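You operate a simulated robot arm through the tools that you are given. There is no shell and no other tool.

You run a simulated robot arm. Do the job below in one go: nothing can be reset, and whatever is moved stays where it is left.

Task
Change the plug board from the 10  coil to the 2  coil for the next class.
Fine: 10  plug in its hole, 2  plug in the rest, third plug left in its hole, slider at START, range HIGH, link left OFF. Set down upright: ten ohm plug, what you pick out.

Only the result counts: the job must be done as asked and must still hold three seconds after the hand-in. Knocking over, shifting, dropping, spilling or breaking anything else fails it.

Robot
A 6-joint arm with a four-finger gripper, fixed in place. Base frame: the origin is on the floor under the middle of its stand, x ahead of it, y to its left, z up. Lengths are in mm, angles in degrees, forces in N, time in s.
It reaches about 1012 mm from its shoulder. Its first joint turns from -166.0 to 166.0 degrees. Payload 3.43 kg.
The tool frame sits at the grasp point between the pads (the TCP): z along the fingers, y along the line on which they close. The tips reach 30 mm beyond it. The gripper opens to 120 mm; its body begins 85 mm behind the TCP.
Orientation is told as [roll, pitch, yaw] about the base's x, y, z axes, in that order, counted from this pose: with the fingers straight down and closing along the base's y, the tool's x points along the base's -x, its y along +y and its z along -z.

Tools
- The arm moves only by the tool arm_command. Its argument "rows" is a list of rows, each a list of 7 numbers: the shift along the tool's x, y, z in mm, then the turn, a rotation vector about the tool's x, y, z in degrees, then the gripper command, from -1 (fully open) to 1 (shut), values between in proportion. In form: [[x, y, z, wx, wy, wz, jaw], ...]. A call has 1 to 20 rows; each row shifts and turns the commanded pose from where the row before left it, along the tool's axes as they then stand. Each row takes 0.2 s and may step no farther than 50 mm and 8.6 degrees from the row before; otherwise, or with a gripper value out of range, the whole call is refused. Where a pose cannot be reached the arm comes as near as it can. A force on the tool above 90 N (or 10 N above the force at the start of the call, whichever is more), or a blocked arm, ends the call early, and 0.2 s more pass. Each finger travels about 136.2 mm/s and halts on what it meets, pressing with about 22 N; the grip force reading is that of the motor and also rises with nothing between the fingers. The clock runs only during rows and for 0.2 s after the last one: add rows that do not move to give the fingers time. It gives the time, the measured TCP pose, the force on the tool (base axes), the opening and the grip force at its end, in the units of the frame above (readings bear some noise), with the torque about the TCP (base axes, N m) and any sound that the robot's microphone picked up, and new pictures: "views" is both (left out), scene, wrist or none.
- Cameras (640 x 400 px; columns grow to the right, rows downward): "scene" is fixed at [400, 648.4, 1583.7]; the picture's right is [-0.06, 1.00, 0.00], its down [0.89, 0.05, -0.45] and it looks along [-0.45, -0.03, -0.89] (base axes); focal length 296 px, centre (320, 200). "wrist" rides on the gripper at [72, -17, -120] in the tool frame; the picture's right is [0.23, 0.97, 0.00], its down [-0.81, 0.19, -0.55] and it looks along [-0.54, 0.13, 0.83] (tool axes); focal length 275 px, centre (320, 200). There is no depth. A picture from a camera that has moved, and an enlarged one, comes with that camera's place and axes in the base frame and with its lens.
- zoom(camera, box): a new picture of the part [left, top, right, bottom] of that camera's present view, enlarged. It takes no simulated time.
- finish_job(): hands the job in; it is judged then, once.

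Nothing tells you positions but the pictures and the camera data. Unless the task says otherwise, let go and move clear before handing in.

The tools are called after "Request:" as a command line: name --pt "numbers of a row" for each row, then --argument value for the rest, lists and objects as JSON in quotes. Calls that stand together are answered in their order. arm_command: Moves the arm, as the interface text tells. Its arguments: {"type":"object","properties":{"rows":{"type":"array"},"views":{"type":"string","enum":["both","scene","wrist","none"]}},"required":["rows"]} The other tools are called the same way: zoom (camera, box) takes an enlarged picture of a part of a camera's view; finish_job () hands the job in.

At the start:

```text
clock: 0.0
tool_pos: [52.9, 432.5, 1209.0]
orientation: [0.0, 0.1, 0.0]
force: [0.8, -0.1, 0.1]
ft_torque: [0.03, 0.01, -0.01]
width: 120.0
grasp_force: 0.1
```

scene: 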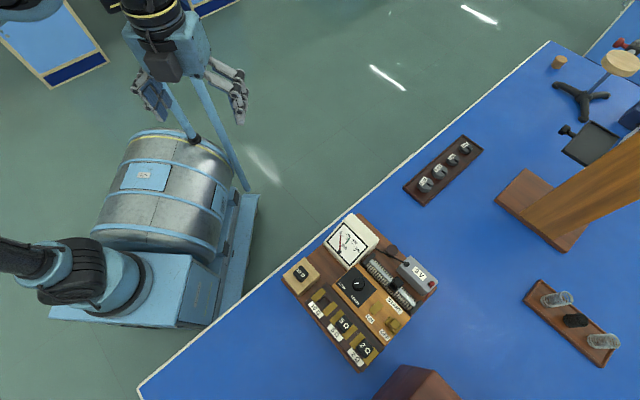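
wrist: 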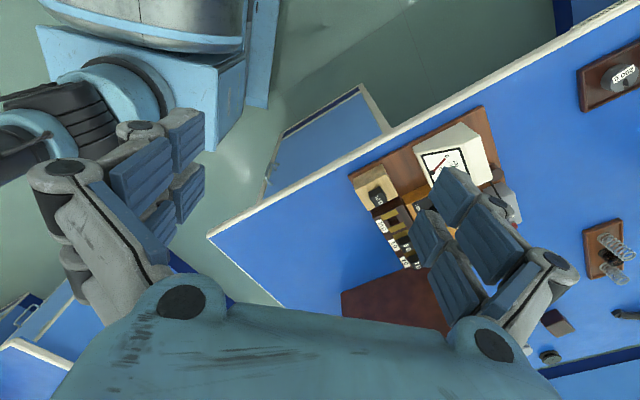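

I see a plug board on the blue table with a meter, a rest block, plugs and a slider. I'll take enlarged pictures of the board first.

Request:
zoom --camera "scene" --box '[270, 200, 450, 380]'

Request:
zoom --camera "scene" --box '[280, 255, 380, 375]'

Request:
zoom --camera "scene" --box '[340, 230, 450, 350]'

Request:
zoom --camera "scene" --box '[390, 120, 640, 380]'

```text
2.22 times, centred on (360, 290) of scene
camera zoom: at [400.0, 648.4, 1583.7], right [-0.06, 1.0, 0.0], down [0.89, 0.05, -0.45], along [-0.45, -0.03, -0.89], focal length 657 px, centre (231, 0)
```

zoom: 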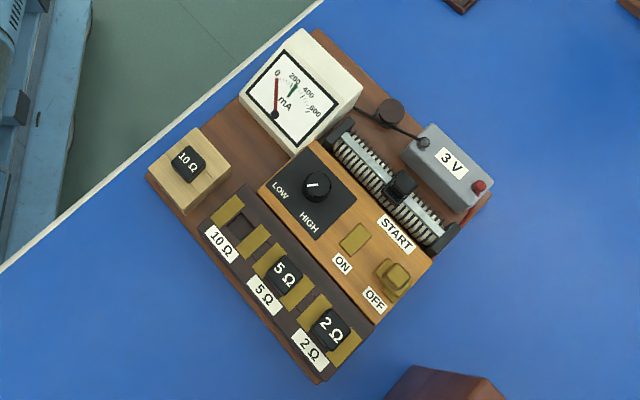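

```text
3.33 times, centred on (330, 315) of scene
camera zoom: at [400.0, 648.4, 1583.7], right [-0.06, 1.0, 0.0], down [0.89, 0.05, -0.45], along [-0.45, -0.03, -0.89], focal length 985 px, centre (287, -183)
```

zoom: 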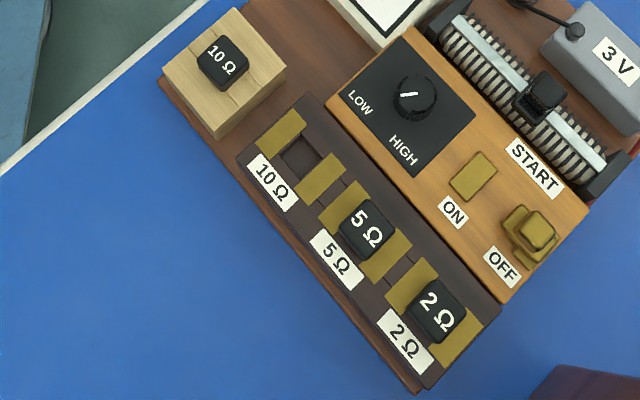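

```text
3.33 times, centred on (395, 290) of scene
camera zoom: at [400.0, 648.4, 1583.7], right [-0.06, 1.0, 0.0], down [0.89, 0.05, -0.45], along [-0.45, -0.03, -0.89], focal length 985 px, centre (70, -100)
```

zoom: 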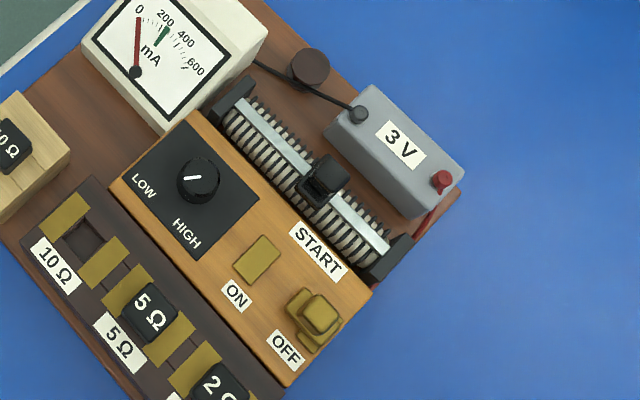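

```text
1.54 times, centred on (515, 250) of scene
camera zoom: at [400.0, 648.4, 1583.7], right [-0.06, 1.0, 0.0], down [0.89, 0.05, -0.45], along [-0.45, -0.03, -0.89], focal length 455 px, centre (20, 123)
```

zoom: 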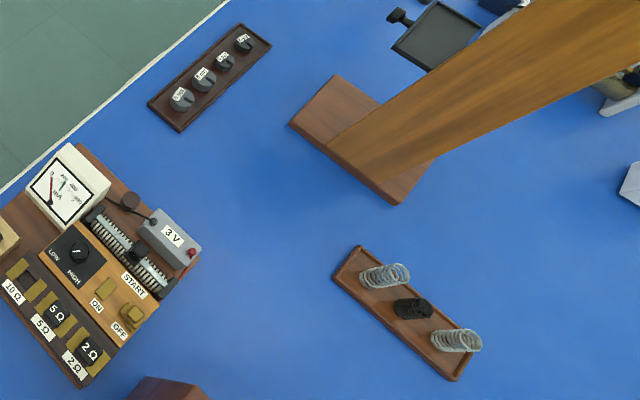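

The board has the 10 Ω plug on the rest block, with the 5 Ω and 2 Ω plugs in their holes. I'll move the arm over towards the board, staying high, to see the knob, slider and plugs more closely.

Request:
arm_command --pt "-5 45 0 0 0 0 -1" --pt "-5 45 0 0 0 0 -1" --pt "-5 45 0 0 0 0 -1" --pt "-5 45 0 0 0 0 -1" --pt "-5 45 0 0 0 0 -1" --pt "0 30 0 0 0 0 -1" --pt "0 0 0 0 0 0 -1"

```text
clock: 1.6
tool_pos: [62.1, 686.9, 1210.6]
orientation: [0.1, -0.6, 0.0]
force: [0.3, 0.2, 0.8]
ft_torque: [-0.01, 0.03, -0.02]
width: 120.1
grasp_force: 0.0
camera wrist: at [-8.9, 670.2, 1330.5], right [-0.23, 0.97, 0.0], down [0.8, 0.19, 0.56], along [0.55, 0.13, -0.83], focal length 275 px, centre (320, 200)
```

scene: 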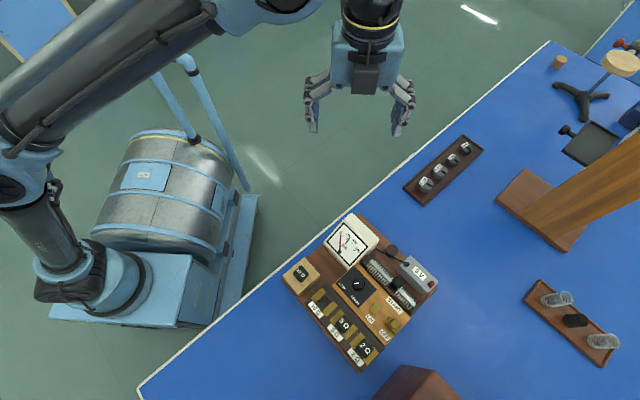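
wrist: 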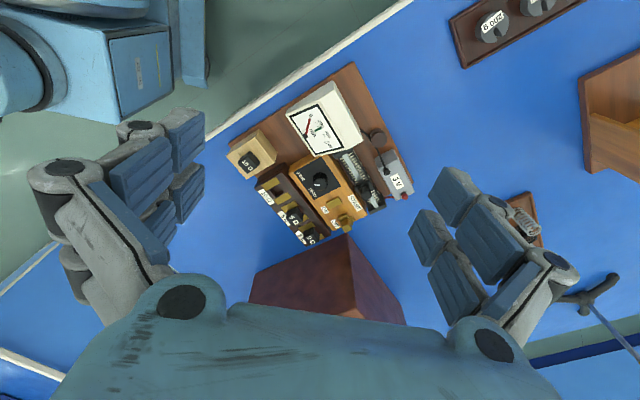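

I can now see the board in both views, plus a tall dark-red box beside it. I'll zoom in to triangulate.

Request:
zoom --camera "wrist" --box '[220, 60, 420, 260]'

Request:
zoom --camera "wrist" --box '[220, 140, 370, 250]'

Request:
zoom --camera "scene" --box '[330, 320, 490, 400]'

Request:
zoom --camera "scene" --box '[340, 255, 390, 305]'

```text
2.00 times, centred on (320, 160) of wrist
camera zoom: at [-8.9, 670.2, 1330.5], right [-0.23, 0.97, 0.0], down [0.8, 0.19, 0.56], along [0.55, 0.13, -0.83], focal length 551 px, centre (320, 280)
```

zoom: 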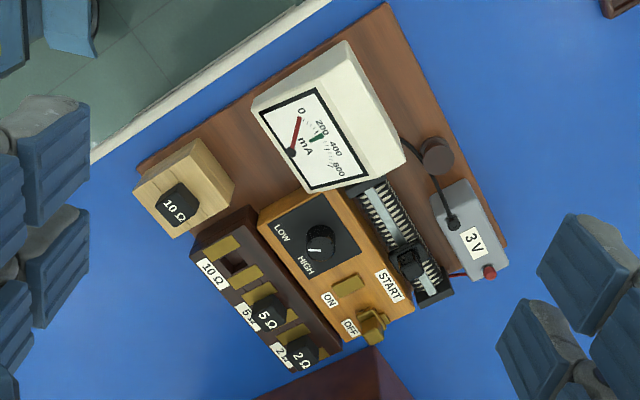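

```text
3.64 times, centred on (295, 195) of wrist
camera zoom: at [-8.9, 670.2, 1330.5], right [-0.23, 0.97, 0.0], down [0.8, 0.19, 0.56], along [0.55, 0.13, -0.83], focal length 1001 px, centre (411, 218)
```

zoom: 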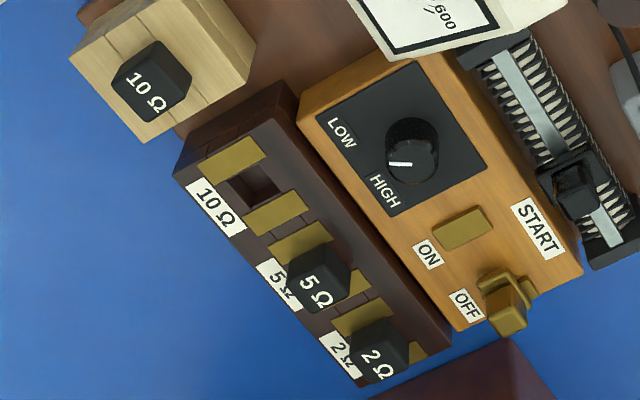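

```text
4.00 times, centred on (410, 360) of scene
camera zoom: at [400.0, 648.4, 1583.7], right [-0.06, 1.0, 0.0], down [0.89, 0.05, -0.45], along [-0.45, -0.03, -0.89], focal length 1182 px, centre (-40, -440)
```

zoom: 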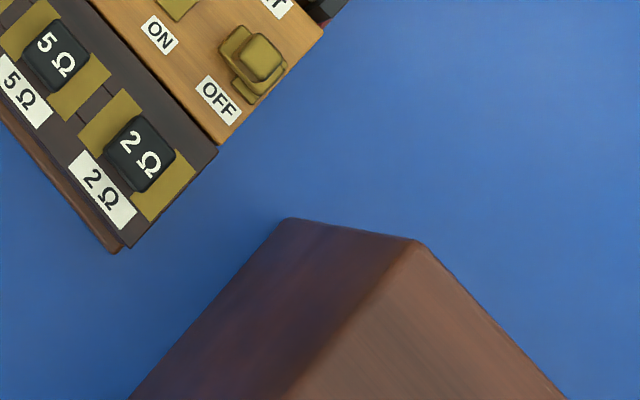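

```text
8.00 times, centred on (365, 280) of scene
camera zoom: at [400.0, 648.4, 1583.7], right [-0.06, 1.0, 0.0], down [0.89, 0.05, -0.45], along [-0.45, -0.03, -0.89], focal length 2364 px, centre (-40, -440)
```

zoom: 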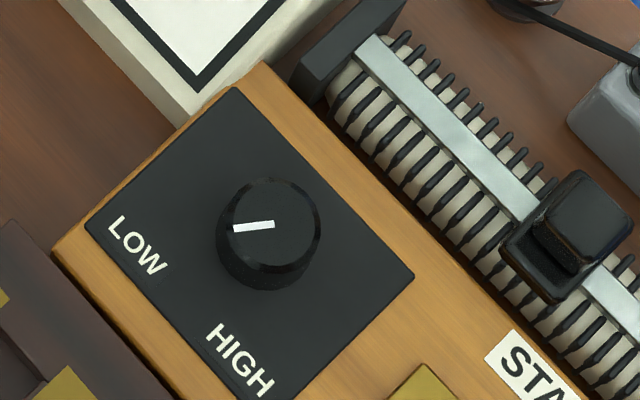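

The knob mark points to LOW and the slider sits somewhat short of the START end; the link is already OFF. I'll look at the gripper fingers and the slider more closely before moving.

Request:
zoom --camera "wrist" --box '[0, 80, 260, 340]'

Request:
zoom --camera "wrist" --box '[390, 140, 600, 370]'

Request:
zoom --camera "scene" --box '[360, 240, 440, 320]'

Request:
zoom --camera "wrist" --box '[330, 140, 420, 230]'

Request:
zoom --camera "scene" --box '[290, 20, 430, 150]'

```text
1.54 times, centred on (130, 210) of wrist
camera zoom: at [-8.9, 670.2, 1330.5], right [-0.23, 0.97, 0.0], down [0.8, 0.19, 0.56], along [0.55, 0.13, -0.83], focal length 424 px, centre (612, 185)
```

zoom: 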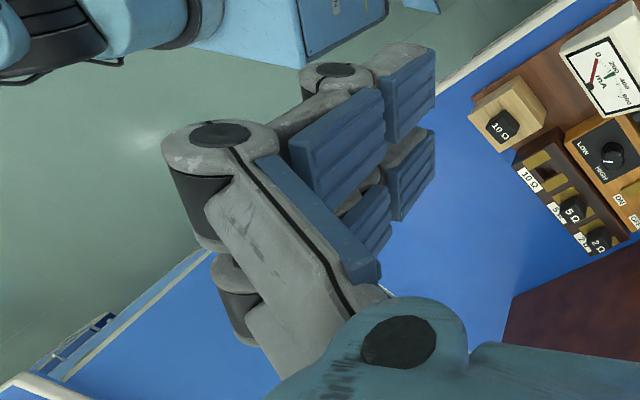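

```text
1.74 times, centred on (495, 255) of wrist
camera zoom: at [-8.9, 670.2, 1330.5], right [-0.23, 0.97, 0.0], down [0.8, 0.19, 0.56], along [0.55, 0.13, -0.83], focal length 479 px, centre (16, 104)
```

zoom: 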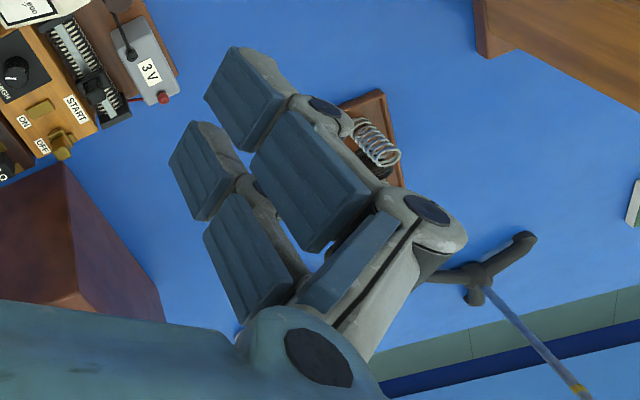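

```text
5.00 times, centred on (400, 280) of scene
camera zoom: at [400.0, 648.4, 1583.7], right [-0.06, 1.0, 0.0], down [0.89, 0.05, -0.45], along [-0.45, -0.03, -0.89], focal length 1477 px, centre (-80, -200)
```

zoom: 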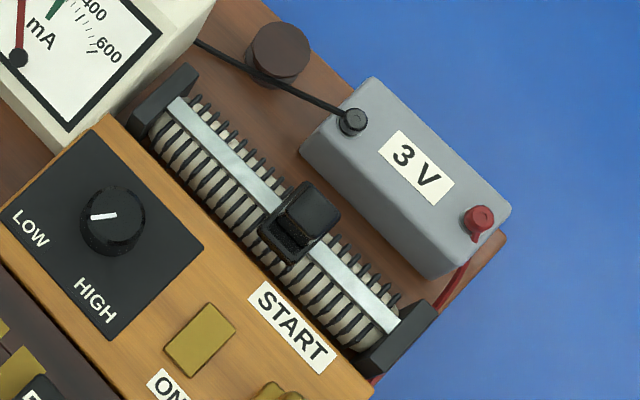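

```text
4.44 times, centred on (375, 185) of wrist
camera zoom: at [-8.9, 670.2, 1330.5], right [-0.23, 0.97, 0.0], down [0.8, 0.19, 0.56], along [0.55, 0.13, -0.83], focal length 1224 px, centre (76, 267)
```

zoom: 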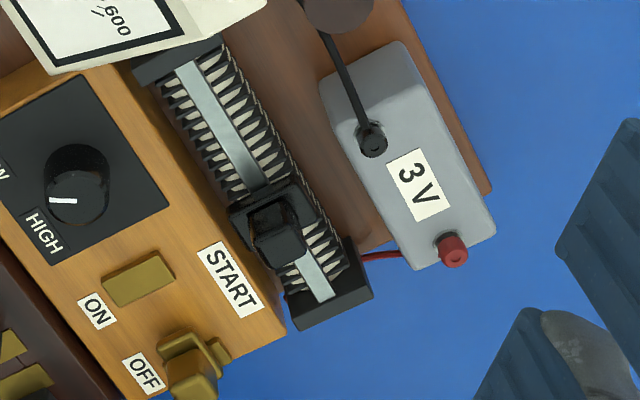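

```text
3.08 times, centred on (360, 85) of scene
camera zoom: at [400.0, 648.4, 1583.7], right [-0.06, 1.0, 0.0], down [0.89, 0.05, -0.45], along [-0.45, -0.03, -0.89], focal length 909 px, centre (197, 554)
```

zoom: 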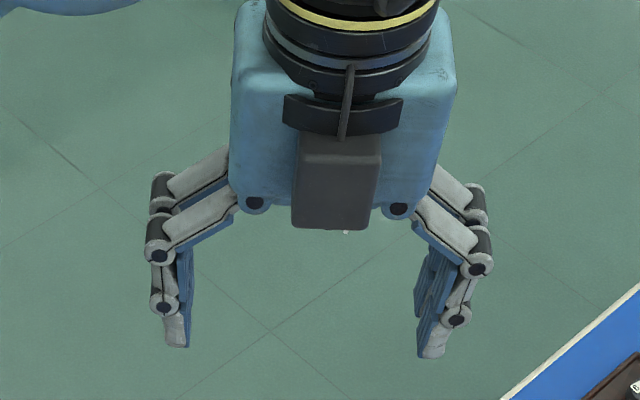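

The plugs stand about 66 mm apart on a 45° diagonal, near (300,652), (346,698) and (392,745), and the tall box has its corner near (420,838). I'll turn the hand 45° to line up with the board and partly close it, to see how the fingertips move.

Request:
arm_command --pt "0 0 0 0 0 -7.5 -0.5" --pt "0 0 0 0 0 -7.5 0" --pt "0 0 0 0 0 -7.5 0.5" --pt "0 0 0 0 0 -7.5 0.5" --pt "0 0 0 0 0 -7.5 0.5" --pt "0 0 0 0 0 -7.5 0.5" --pt "0 0 0 0 0 0 0.5" --pt "0 0 0 0 0 0 0.5"

```text
clock: 3.4
tool_pos: [63.3, 686.3, 1210.2]
orientation: [-0.4, -0.5, 45.1]
force: [-1.1, 0.2, 0.2]
ft_torque: [0.01, 0.0, 0.0]
width: 30.5
grasp_force: 0.0
camera wrist: at [24.1, 624.0, 1330.4], right [-0.85, 0.53, -0.01], down [0.43, 0.71, 0.56], along [0.3, 0.47, -0.83], focal length 275 px, centre (320, 200)
```

scene: 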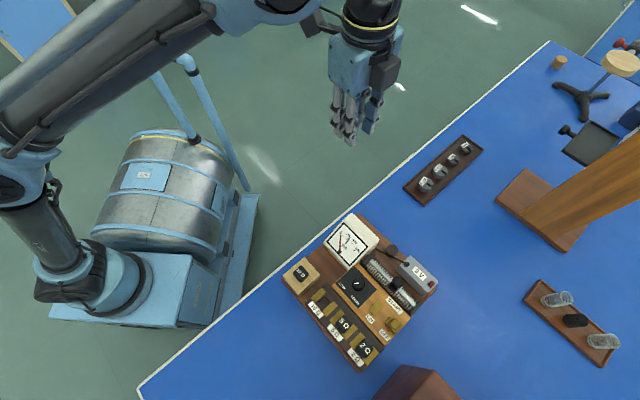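
wrist: 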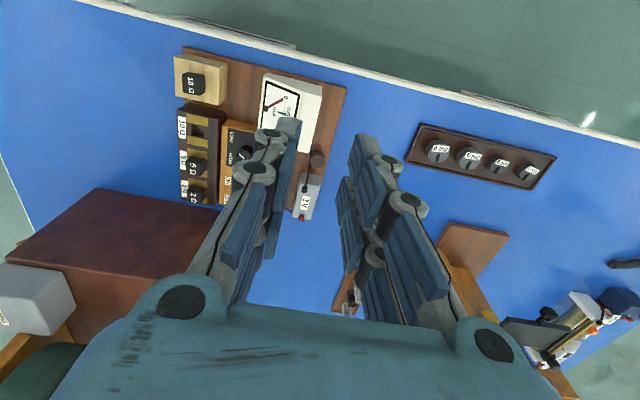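

With the jaw at about 30 mm the fingers reach further forward. I'll check the tips in both views to get the real tip position.

Request:
zoom --camera "scene" --box '[300, 20, 430, 160]'

Request:
zoom --camera "wrist" --box '[170, 100, 470, 340]'

Request:
zoom --camera "wrist" --box '[160, 30, 360, 220]'

```text
2.86 times, centred on (365, 90) of scene
camera zoom: at [400.0, 648.4, 1583.7], right [-0.06, 1.0, 0.0], down [0.89, 0.05, -0.45], along [-0.45, -0.03, -0.89], focal length 844 px, centre (191, 514)
```

zoom: 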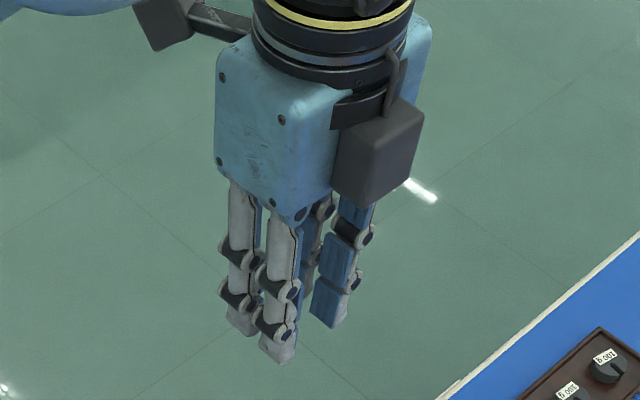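

```text
1.67 times, centred on (320, 220) of wrist
camera zoom: at [24.1, 624.0, 1330.4], right [-0.85, 0.53, -0.01], down [0.43, 0.71, 0.56], along [0.3, 0.47, -0.83], focal length 459 px, centre (320, 167)
```

zoom: 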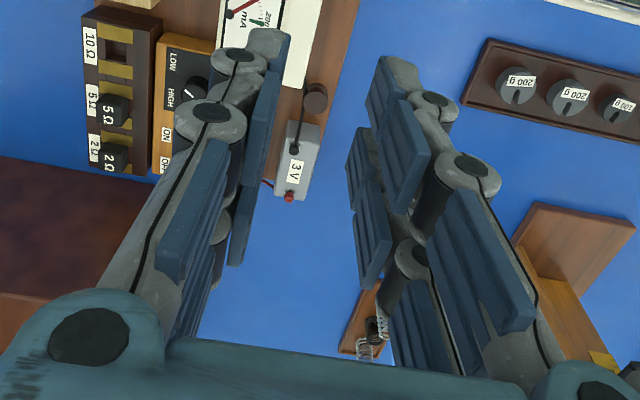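

```text
2.11 times, centred on (260, 125) of wrist
camera zoom: at [24.1, 624.0, 1330.4], right [-0.85, 0.53, -0.01], down [0.43, 0.71, 0.56], along [0.3, 0.47, -0.83], focal length 580 px, centre (446, 358)
```

zoom: 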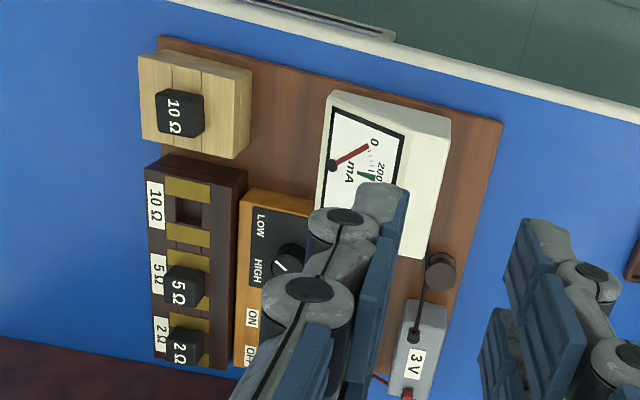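

At about 30 mm opening the tips reach roughly 33 mm past the TCP; fully open it is only about 6 mm. I'll now move closer above the plug row for accurate measurements.

Request:
arm_command --pt "-14.7 -26.3 27.6 0 0 0 0" --pt "-14.7 -26.3 27.6 0 0 0 -0.5" --pt "-14.7 -26.3 27.6 0 0 0 -1" --pt "-14.7 -26.3 27.6 0 0 0 -1" --pt "-14.7 -26.3 27.6 0 0 0 -1" --pt "-14.7 -26.3 27.6 0 0 0 -1" --pt "-14.7 -26.3 27.6 0 0 0 -1" --pt "-14.7 -26.3 27.6 0 0 0 -1" --pt "0 0 0 0 0 0 -1" --pt "0 0 0 0 0 0 -1"

```text
clock: 5.6
tool_pos: [297.3, 622.1, 992.6]
orientation: [-0.3, -0.4, 45.0]
force: [0.4, -0.3, -0.5]
ft_torque: [-0.02, 0.0, -0.03]
width: 119.7
grasp_force: 0.0
camera wrist: at [257.7, 558.8, 1112.5], right [-0.85, 0.53, -0.01], down [0.43, 0.71, 0.56], along [0.3, 0.47, -0.83], focal length 275 px, centre (320, 200)
```

scene: 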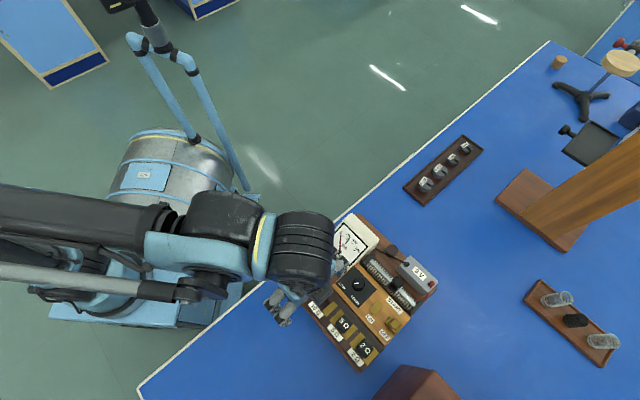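
wrist: 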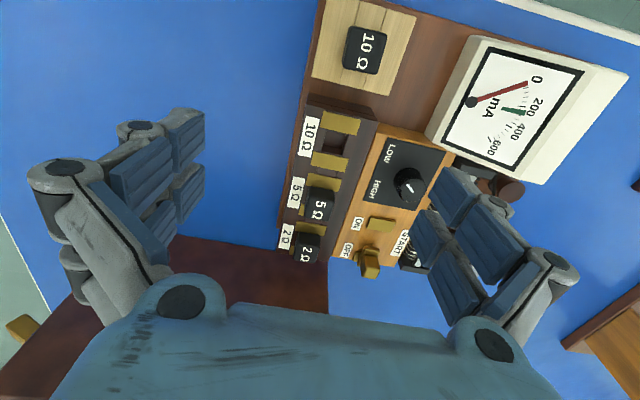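

Good view of the plug row. I'll zoom in for precise pixel positions.

Request:
zoom --camera "wrist" --box '[260, 90, 440, 280]'

Request:
zoom --camera "wrist" --box '[290, 0, 430, 130]'

Request:
zoom --camera "scene" --box '[300, 270, 400, 380]'

```text
2.11 times, centred on (350, 185) of wrist
camera zoom: at [257.7, 558.8, 1112.5], right [-0.85, 0.53, -0.01], down [0.43, 0.71, 0.56], along [0.3, 0.47, -0.83], focal length 580 px, centre (257, 232)
```

zoom: 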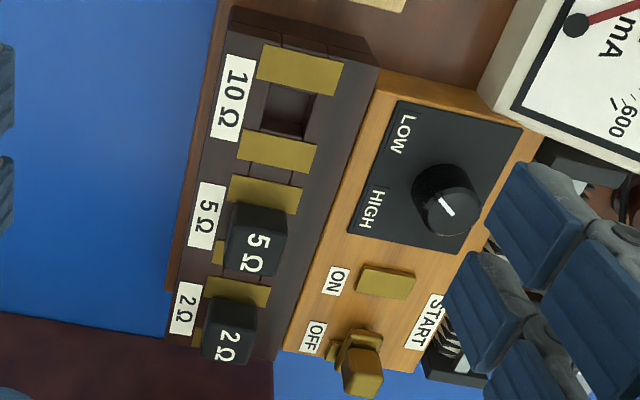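

```text
3.08 times, centred on (360, 65) of wrist
camera zoom: at [257.7, 558.8, 1112.5], right [-0.85, 0.53, -0.01], down [0.43, 0.71, 0.56], along [0.3, 0.47, -0.83], focal length 847 px, centre (197, 615)
```

zoom: 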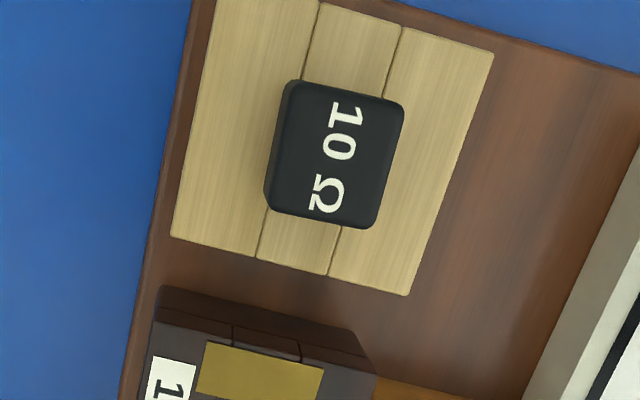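

```text
3.64 times, centred on (350, 325) of scene
camera zoom: at [400.0, 648.4, 1583.7], right [-0.06, 1.0, 0.0], down [0.89, 0.05, -0.45], along [-0.45, -0.03, -0.89], focal length 1074 px, centre (211, -254)
```

zoom: 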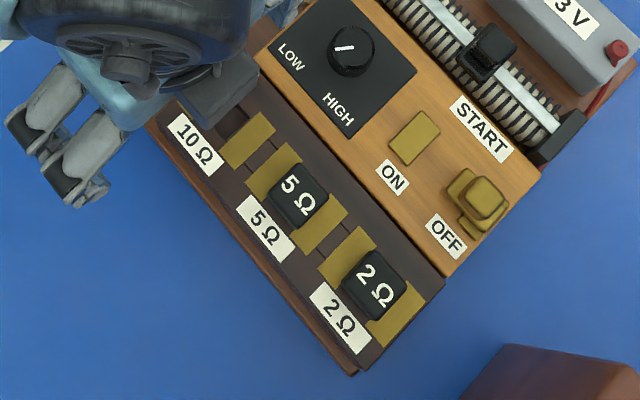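

The 10 Ω plug top is near (241,594,879), turned about 4° from the block, and its hole is near (300,652). I'll move directly above the 10 Ω plug for a close look.

Request:
arm_command --pt "29.5 10 10 0 0 0 -0.3" --pt "29.5 10 10 0 0 -4 -0.3" --pt "0 0 20 0 0 0 -0.3" --pt "0 0 0 0 0 0 -0.3" --pt "0 0 0 0 0 0 -0.3" --views "both"

```text
clock: 6.8
tool_pos: [241.8, 595.5, 951.2]
orientation: [-0.4, -0.5, 49.0]
force: [-0.6, 0.3, -0.5]
ft_torque: [0.02, 0.01, 0.0]
width: 77.8
grasp_force: 0.0
camera wrist: at [207.7, 529.6, 1071.8], right [-0.89, 0.46, -0.01], down [0.38, 0.74, 0.56], along [0.27, 0.49, -0.83], focal length 275 px, centre (320, 200)
```

scene: 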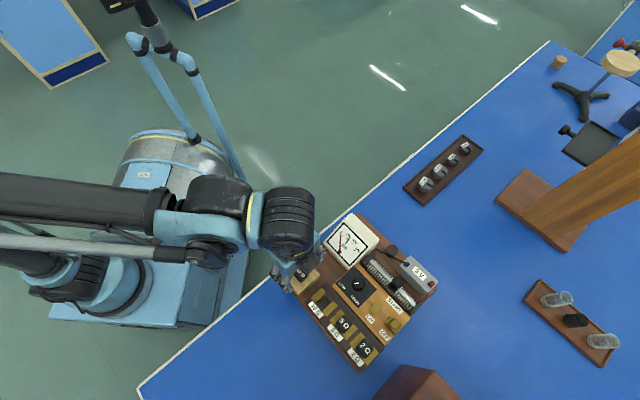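
wrist: 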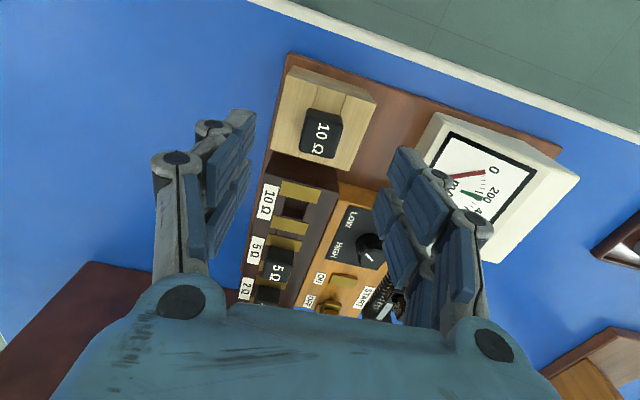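

Request:
zoom --camera "wrist" --box '[260, 50, 380, 180]'

Request:
zoom --camera "wrist" --box '[220, 140, 350, 320]'

Request:
zoom --camera "scene" --box '[260, 230, 360, 330]'

```text
3.08 times, centred on (320, 115) of wrist
camera zoom: at [207.7, 529.6, 1071.8], right [-0.89, 0.46, -0.01], down [0.38, 0.74, 0.56], along [0.27, 0.49, -0.83], focal length 847 px, centre (320, 462)
```

zoom: 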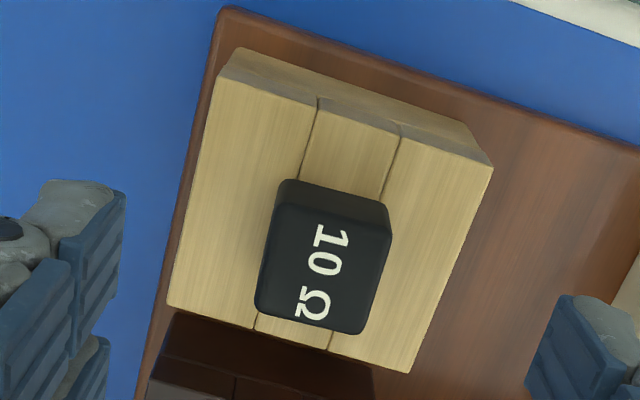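

```text
2.22 times, centred on (285, 230) of wrist
camera zoom: at [207.7, 529.6, 1071.8], right [-0.89, 0.46, -0.01], down [0.38, 0.74, 0.56], along [0.27, 0.49, -0.83], focal length 612 px, centre (398, 133)
```

zoom: 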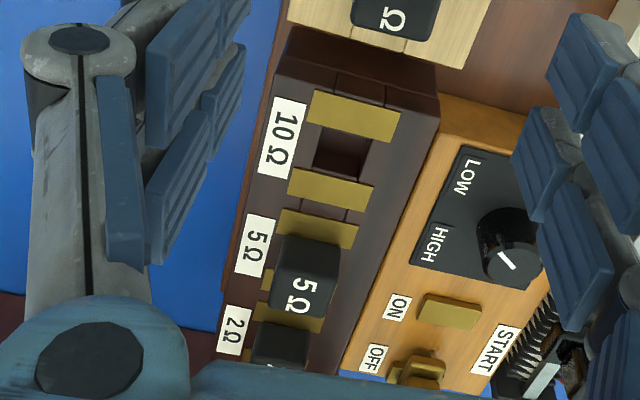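

```text
4.00 times, centred on (310, 280) of scene
camera zoom: at [400.0, 648.4, 1583.7], right [-0.06, 1.0, 0.0], down [0.89, 0.05, -0.45], along [-0.45, -0.03, -0.89], focal length 1182 px, centre (360, -120)
```

zoom: 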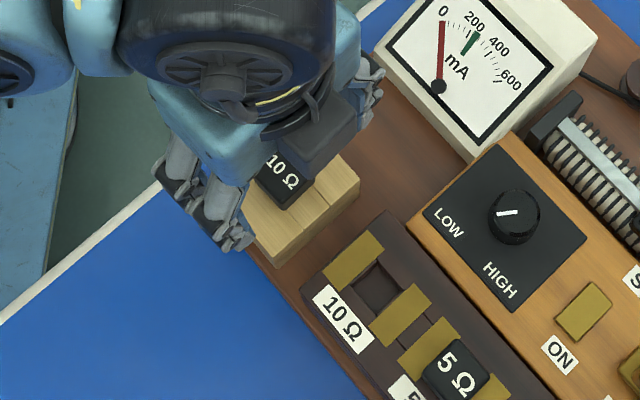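

The hand is centred over the 10 Ω plug to within about 1 mm. Its head is about 25 mm tall, and the contact plates around the hole stand at about z 862, so I'll grip only the upper half. Now lowering partway and checking.

Request:
arm_command --pt "0 0 0 0 0 1.3 0.17" --pt "0 0 20 0 0 0 0.17" --pt "0 0 15 0 0 0 0.17" --pt "0 0 0 0 0 0 0.17" --views "both"

```text
clock: 7.8
tool_pos: [242.7, 595.3, 915.5]
orientation: [-0.5, -0.5, 47.7]
force: [0.7, -0.5, 0.8]
ft_torque: [0.01, 0.01, 0.03]
width: 49.8
grasp_force: 0.0
camera wrist: at [206.8, 530.2, 1036.8], right [-0.87, 0.48, -0.01], down [0.4, 0.73, 0.56], along [0.28, 0.48, -0.83], focal length 275 px, centre (320, 200)
```

scene: 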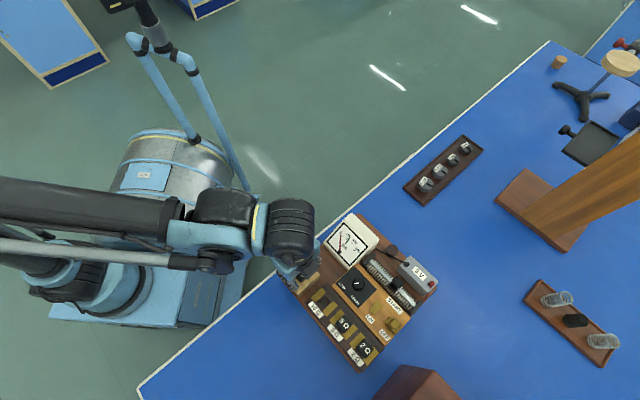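
wrist: 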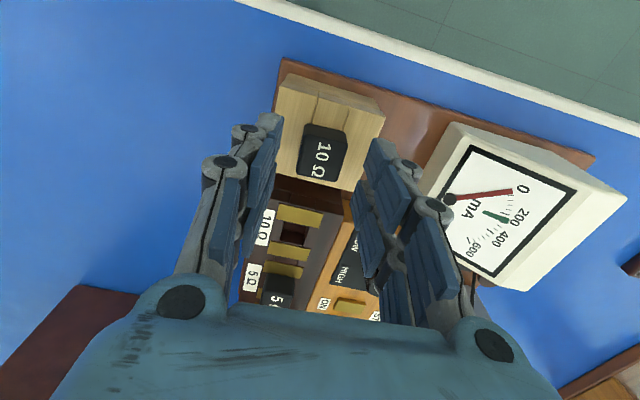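

Request:
zoom --camera "wrist" --box '[230, 70, 410, 220]'

Request:
zoom --camera "scene" --box '[260, 230, 350, 320]'

```text
2.67 times, centred on (320, 145) of wrist
camera zoom: at [206.8, 530.2, 1036.8], right [-0.87, 0.48, -0.01], down [0.4, 0.73, 0.56], along [0.28, 0.48, -0.83], focal length 734 px, centre (320, 347)
```

zoom: 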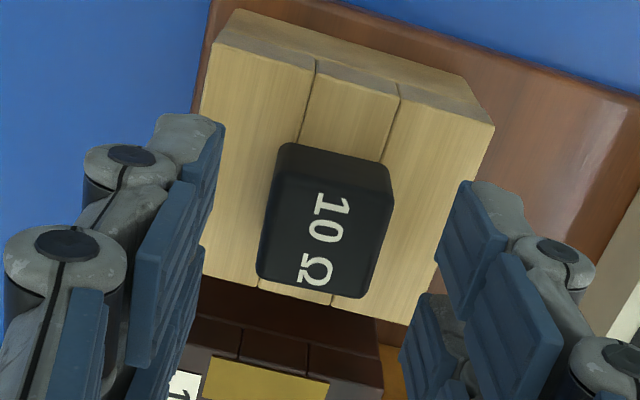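

```text
4.44 times, centred on (305, 275) of scene
camera zoom: at [400.0, 648.4, 1583.7], right [-0.06, 1.0, 0.0], down [0.89, 0.05, -0.45], along [-0.45, -0.03, -0.89], focal length 1313 px, centre (387, -133)
```

zoom: 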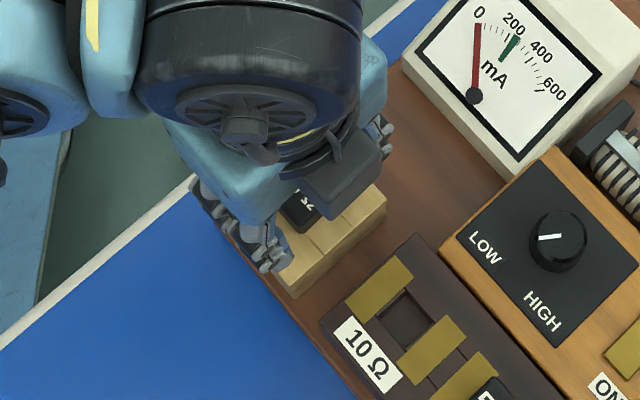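

The plug is centred between the fingers. I'll go down the last 17 mm and close on the upper part of the head.

Request:
arm_command --pt "0 0 9 0 0 0 0.17" --pt "0 0 8.5 0 0 0 0.17" --pt "0 0 0 0 0 0 0.17" --pt "0 0 0 0 0 0 0.6" --pt "0 0 0 0 0 0 1" --pt "0 0 0 0 0 0 1" --views "both"

```text
clock: 9.2
tool_pos: [243.6, 594.6, 900.0]
orientation: [-0.3, -0.5, 47.7]
force: [-0.2, 0.3, -0.6]
ft_torque: [0.03, 0.0, 0.01]
width: 27.4
grasp_force: 21.5
camera wrist: at [206.7, 529.7, 1019.4], right [-0.87, 0.48, -0.01], down [0.4, 0.73, 0.56], along [0.28, 0.48, -0.83], focal length 275 px, centre (320, 200)
```

scene: 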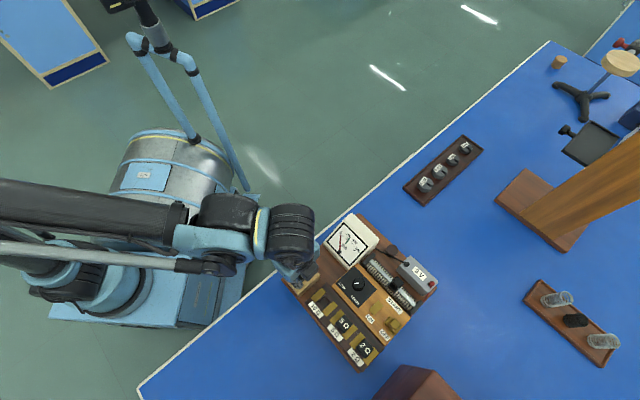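
wrist: 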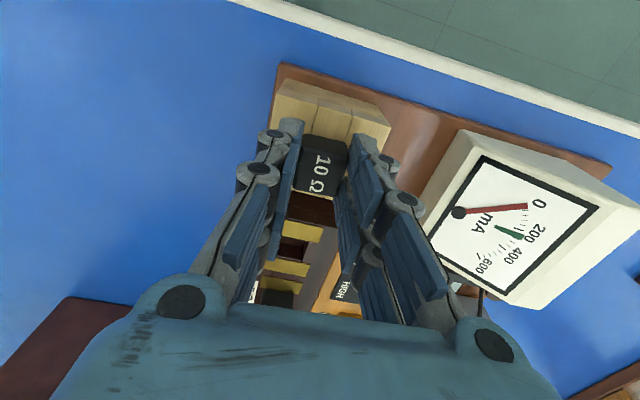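

The plug is held (27.4 mm wide, about 21 N). I'll lift it straight up and look.

Request:
arm_command --pt "0 0 -8 0 0 0 1" --pt "0 0 -10 0 0 0 1" --pt "0 0 -15 0 0 0 1" --pt "0 0 -20 0 0 0 1" --pt "0 0 -20 0 0 0 1" --pt "0 0 0 0 0 0 1" --views "both"

```text
clock: 10.6
tool_pos: [241.1, 594.6, 972.3]
orientation: [-0.4, -0.5, 47.7]
force: [-0.4, -0.1, 0.1]
ft_torque: [-0.01, 0.03, 0.01]
width: 0.1
grasp_force: 21.6
camera wrist: at [206.4, 529.3, 1092.3], right [-0.87, 0.48, -0.01], down [0.4, 0.73, 0.56], along [0.28, 0.48, -0.83], focal length 275 px, centre (320, 200)
```

scene: 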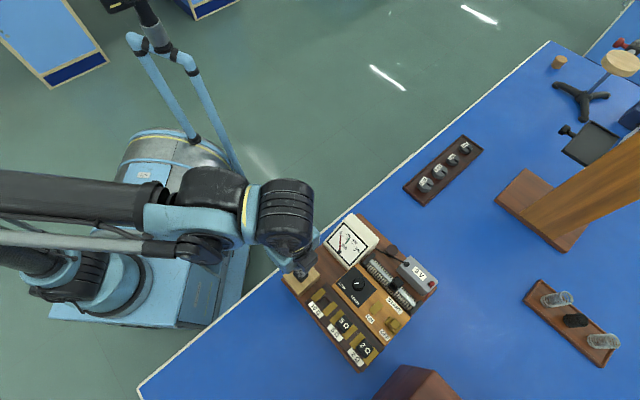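
wrist: 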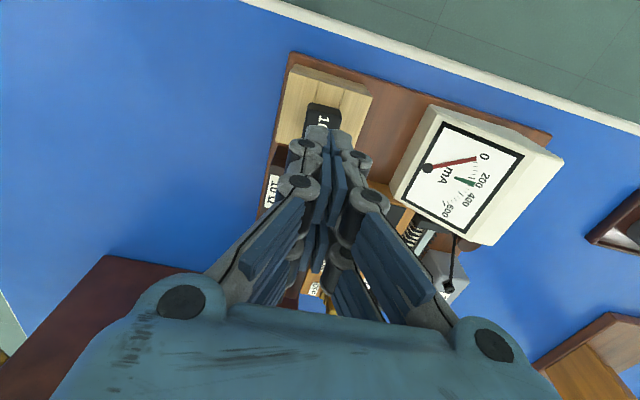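

The grip slipped off; the plug is still on the rest. I'll open and inspect it.

Request:
arm_command --pt "0 0 0 0 0 0 0" --pt "0 0 0 0 0 0 -0.2" --pt "0 0 0 0 0 0 -0.2" --views "wrist"

Request:
zoom --camera "wrist" --box '[260, 60, 390, 180]'

Request:
zoom --camera "scene" --box '[270, 240, 350, 320]'

```text
clock: 11.4
tool_pos: [242.6, 594.9, 971.8]
orientation: [-0.3, -0.4, 47.7]
force: [0.3, 0.3, 0.6]
ft_torque: [0.0, 0.0, -0.01]
width: 71.8
grasp_force: 0.1
camera wrist: at [206.5, 529.3, 1092.1], right [-0.87, 0.48, -0.01], down [0.4, 0.73, 0.56], along [0.28, 0.48, -0.83], focal length 275 px, centre (320, 200)
```

wrist: 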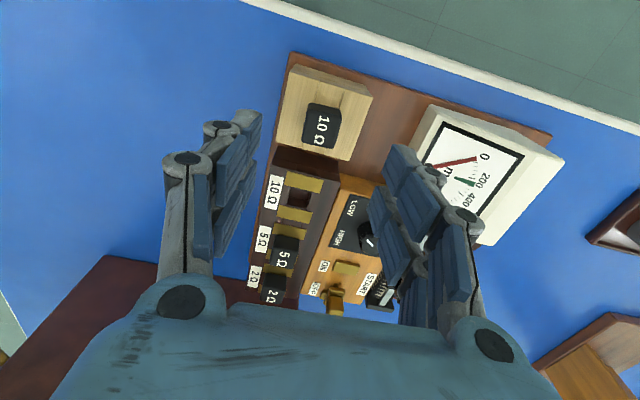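

```text
3.33 times, centred on (325, 120) of wrist
camera zoom: at [206.5, 529.3, 1092.1], right [-0.87, 0.48, -0.01], down [0.4, 0.73, 0.56], along [0.28, 0.48, -0.83], focal length 918 px, centre (303, 467)
```

zoom: 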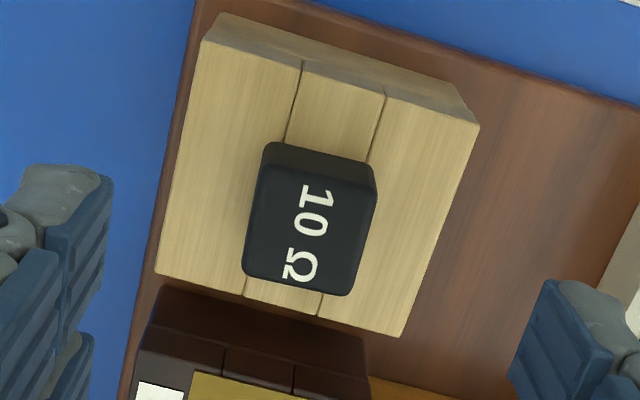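

```text
5.00 times, centred on (310, 280) of scene
camera zoom: at [400.0, 648.4, 1583.7], right [-0.06, 1.0, 0.0], down [0.89, 0.05, -0.45], along [-0.45, -0.03, -0.89], focal length 1477 px, centre (370, -200)
```

zoom: 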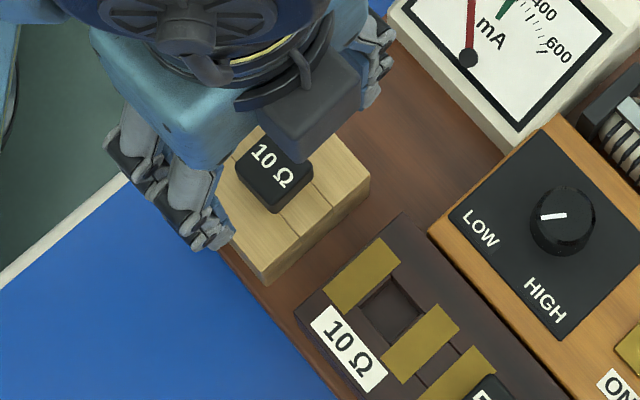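

The plug stayed upright and in place. I'll grip deeper this time and lift in small steps while watching force and width.

Request:
arm_command --pt "0 0 25 0 0 0 0.17" --pt "0 0 25 0 0 0 0.17" --pt "0 0 15 0 0 0 0.17" --pt "0 0 8 0 0 0 0.17" --pt "0 0 5 0 0 0 0.17" --pt "0 0 0 0 0 0 0.17" --pt "0 0 0 0 0 0 0.5" --pt "0 0 0 0 0 0 1" --pt "0 0 0 0 0 0 1" --views "wrist"

Request:
zoom --camera "wrist" --box '[250, 80, 390, 220]'

Request:
zoom --camera "scene" --box '[270, 240, 350, 320]'

```text
clock: 13.4
tool_pos: [244.6, 594.6, 893.7]
orientation: [-0.4, -0.5, 47.7]
force: [0.2, -0.4, 0.1]
ft_torque: [0.0, 0.0, 0.0]
width: 27.2
grasp_force: 22.0
camera wrist: at [207.0, 529.5, 1014.2], right [-0.87, 0.48, -0.01], down [0.4, 0.73, 0.56], along [0.28, 0.48, -0.83], focal length 275 px, centre (320, 200)
```

wrist: 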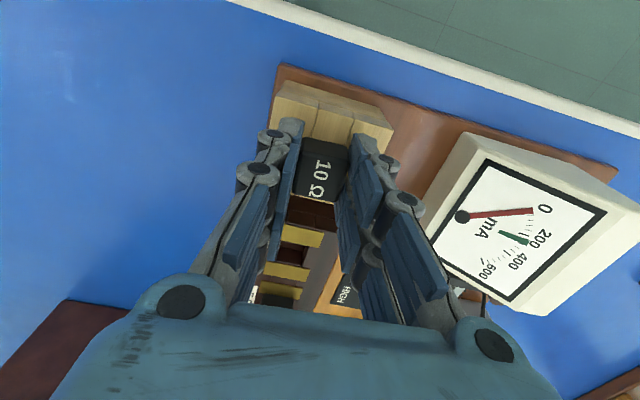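

```text
2.86 times, centred on (320, 150) of wrist
camera zoom: at [207.0, 529.5, 1014.2], right [-0.87, 0.48, -0.01], down [0.4, 0.73, 0.56], along [0.28, 0.48, -0.83], focal length 786 px, centre (320, 343)
```

zoom: 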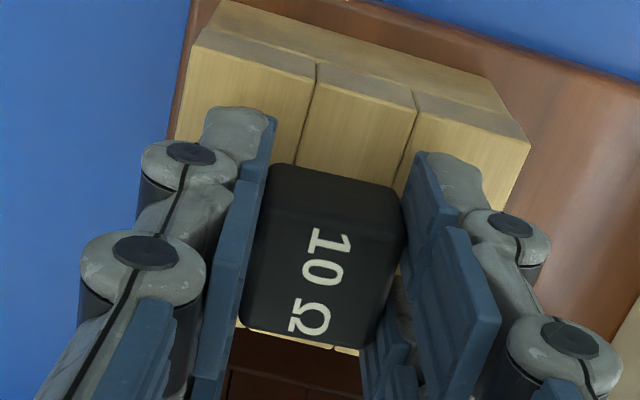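

```text
5.00 times, centred on (310, 280) of scene
camera zoom: at [400.0, 648.4, 1583.7], right [-0.06, 1.0, 0.0], down [0.89, 0.05, -0.45], along [-0.45, -0.03, -0.89], focal length 1477 px, centre (370, -200)
```

zoom: 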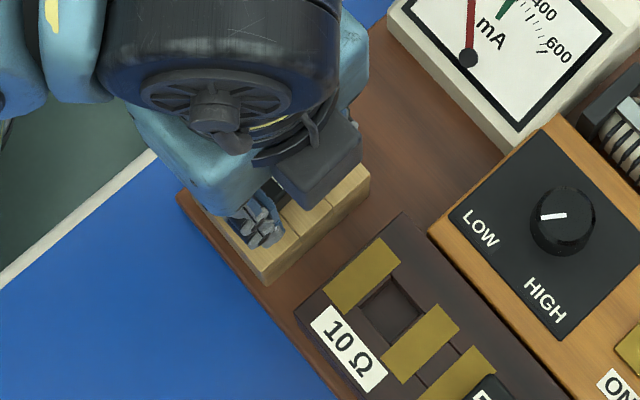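

Now a slow test lift of 8 mm.

Request:
arm_command --pt "0 0 -2 0 0 0 1" --pt "0 0 -2 0 0 0 1" --pt "0 0 -2 0 0 0 1" --pt "0 0 -2 0 0 0 1" --views "wrist"

Request:
zoom --camera "wrist" --box '[250, 80, 390, 220]'

```text
clock: 14.4
tool_pos: [242.1, 595.7, 902.3]
orientation: [-0.4, -0.5, 47.7]
force: [0.1, 0.2, -0.4]
ft_torque: [-0.02, 0.0, -0.03]
width: 27.2
grasp_force: 22.5
camera wrist: at [206.6, 529.4, 1022.1], right [-0.87, 0.48, -0.01], down [0.4, 0.73, 0.56], along [0.28, 0.48, -0.83], focal length 275 px, centre (320, 200)
```

wrist: 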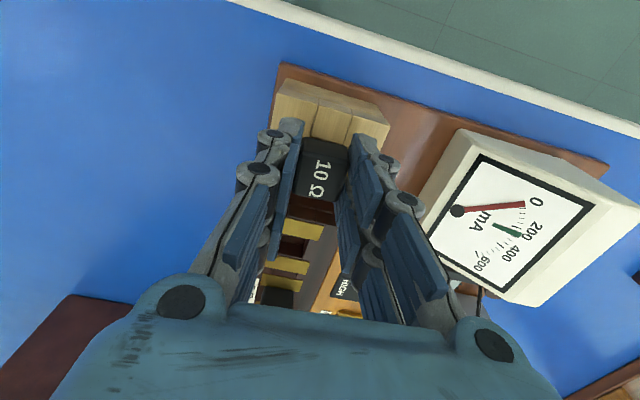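

```text
2.86 times, centred on (320, 150) of wrist
camera zoom: at [206.6, 529.4, 1022.1], right [-0.87, 0.48, -0.01], down [0.4, 0.73, 0.56], along [0.28, 0.48, -0.83], focal length 786 px, centre (320, 343)
```

zoom: 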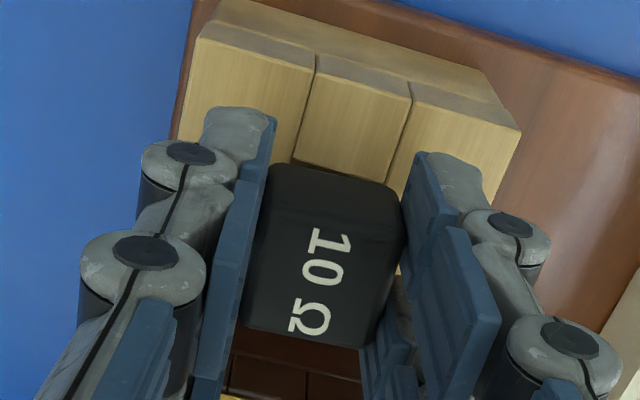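

The plug is rising with the hand this time. I'll continue the lift.

Request:
arm_command --pt "0 0 -4 0 0 0 1" --pt "0 0 -4 0 0 0 1" --pt "0 0 -5 0 0 0 1" --pt "0 0 -6 0 0 0 1" --pt "0 0 -6 0 0 0 1" --pt "0 0 -8 0 0 0 1" --pt "0 0 -8 0 0 0 1" --pt "0 0 -8 0 0 0 1" --pt "0 0 -8 0 0 0 1" --pt "0 0 0 0 0 0 1" --views "both"

Request:
zoom --camera "wrist" --box '[230, 60, 390, 220]'

Request:
zoom --camera "scene" --box '[260, 220, 360, 320]'

```text
clock: 16.6
tool_pos: [240.6, 595.1, 959.7]
orientation: [-0.4, -0.5, 47.7]
force: [0.2, 0.7, -0.1]
ft_torque: [-0.03, -0.04, 0.0]
width: 27.3
grasp_force: 21.9
camera wrist: at [205.7, 529.1, 1079.3], right [-0.87, 0.48, -0.01], down [0.4, 0.73, 0.56], along [0.28, 0.48, -0.83], focal length 275 px, centre (320, 200)
```

scene: 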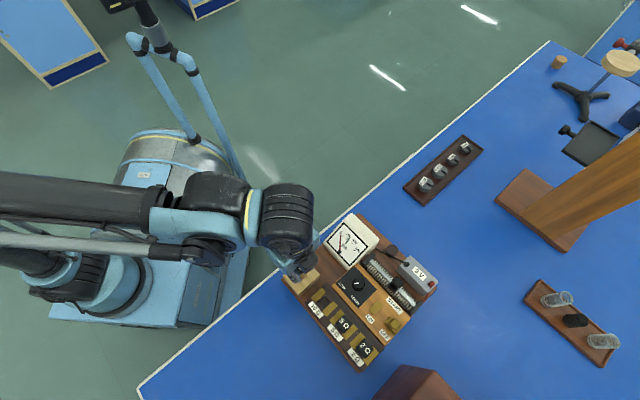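
wrist: 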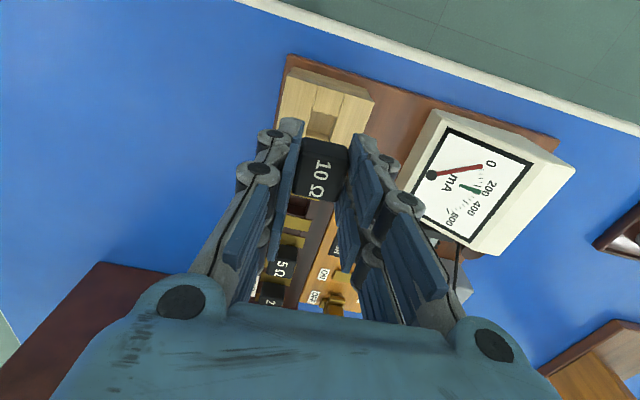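

```text
2.50 times, centred on (310, 140) of wrist
camera zoom: at [205.7, 529.1, 1079.3], right [-0.87, 0.48, -0.01], down [0.4, 0.73, 0.56], along [0.28, 0.48, -0.83], focal length 688 px, centre (345, 350)
```

zoom: 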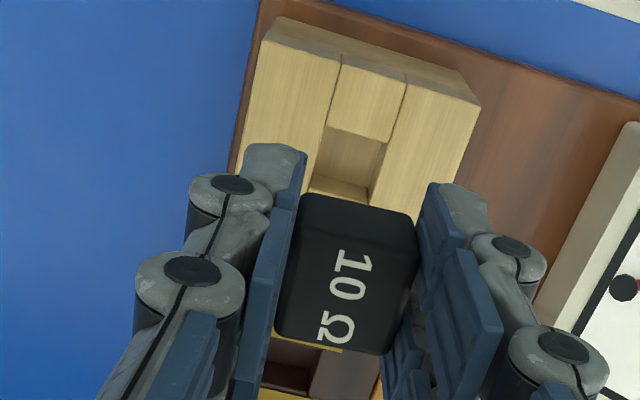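

```text
4.00 times, centred on (310, 270) of scene
camera zoom: at [400.0, 648.4, 1583.7], right [-0.06, 1.0, 0.0], down [0.89, 0.05, -0.45], along [-0.45, -0.03, -0.89], focal length 1182 px, centre (360, -80)
```

zoom: 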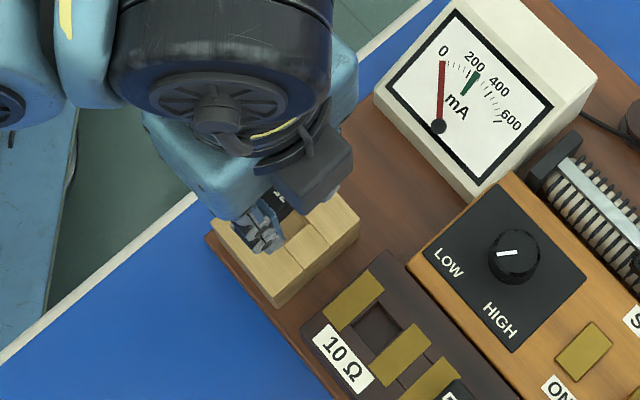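

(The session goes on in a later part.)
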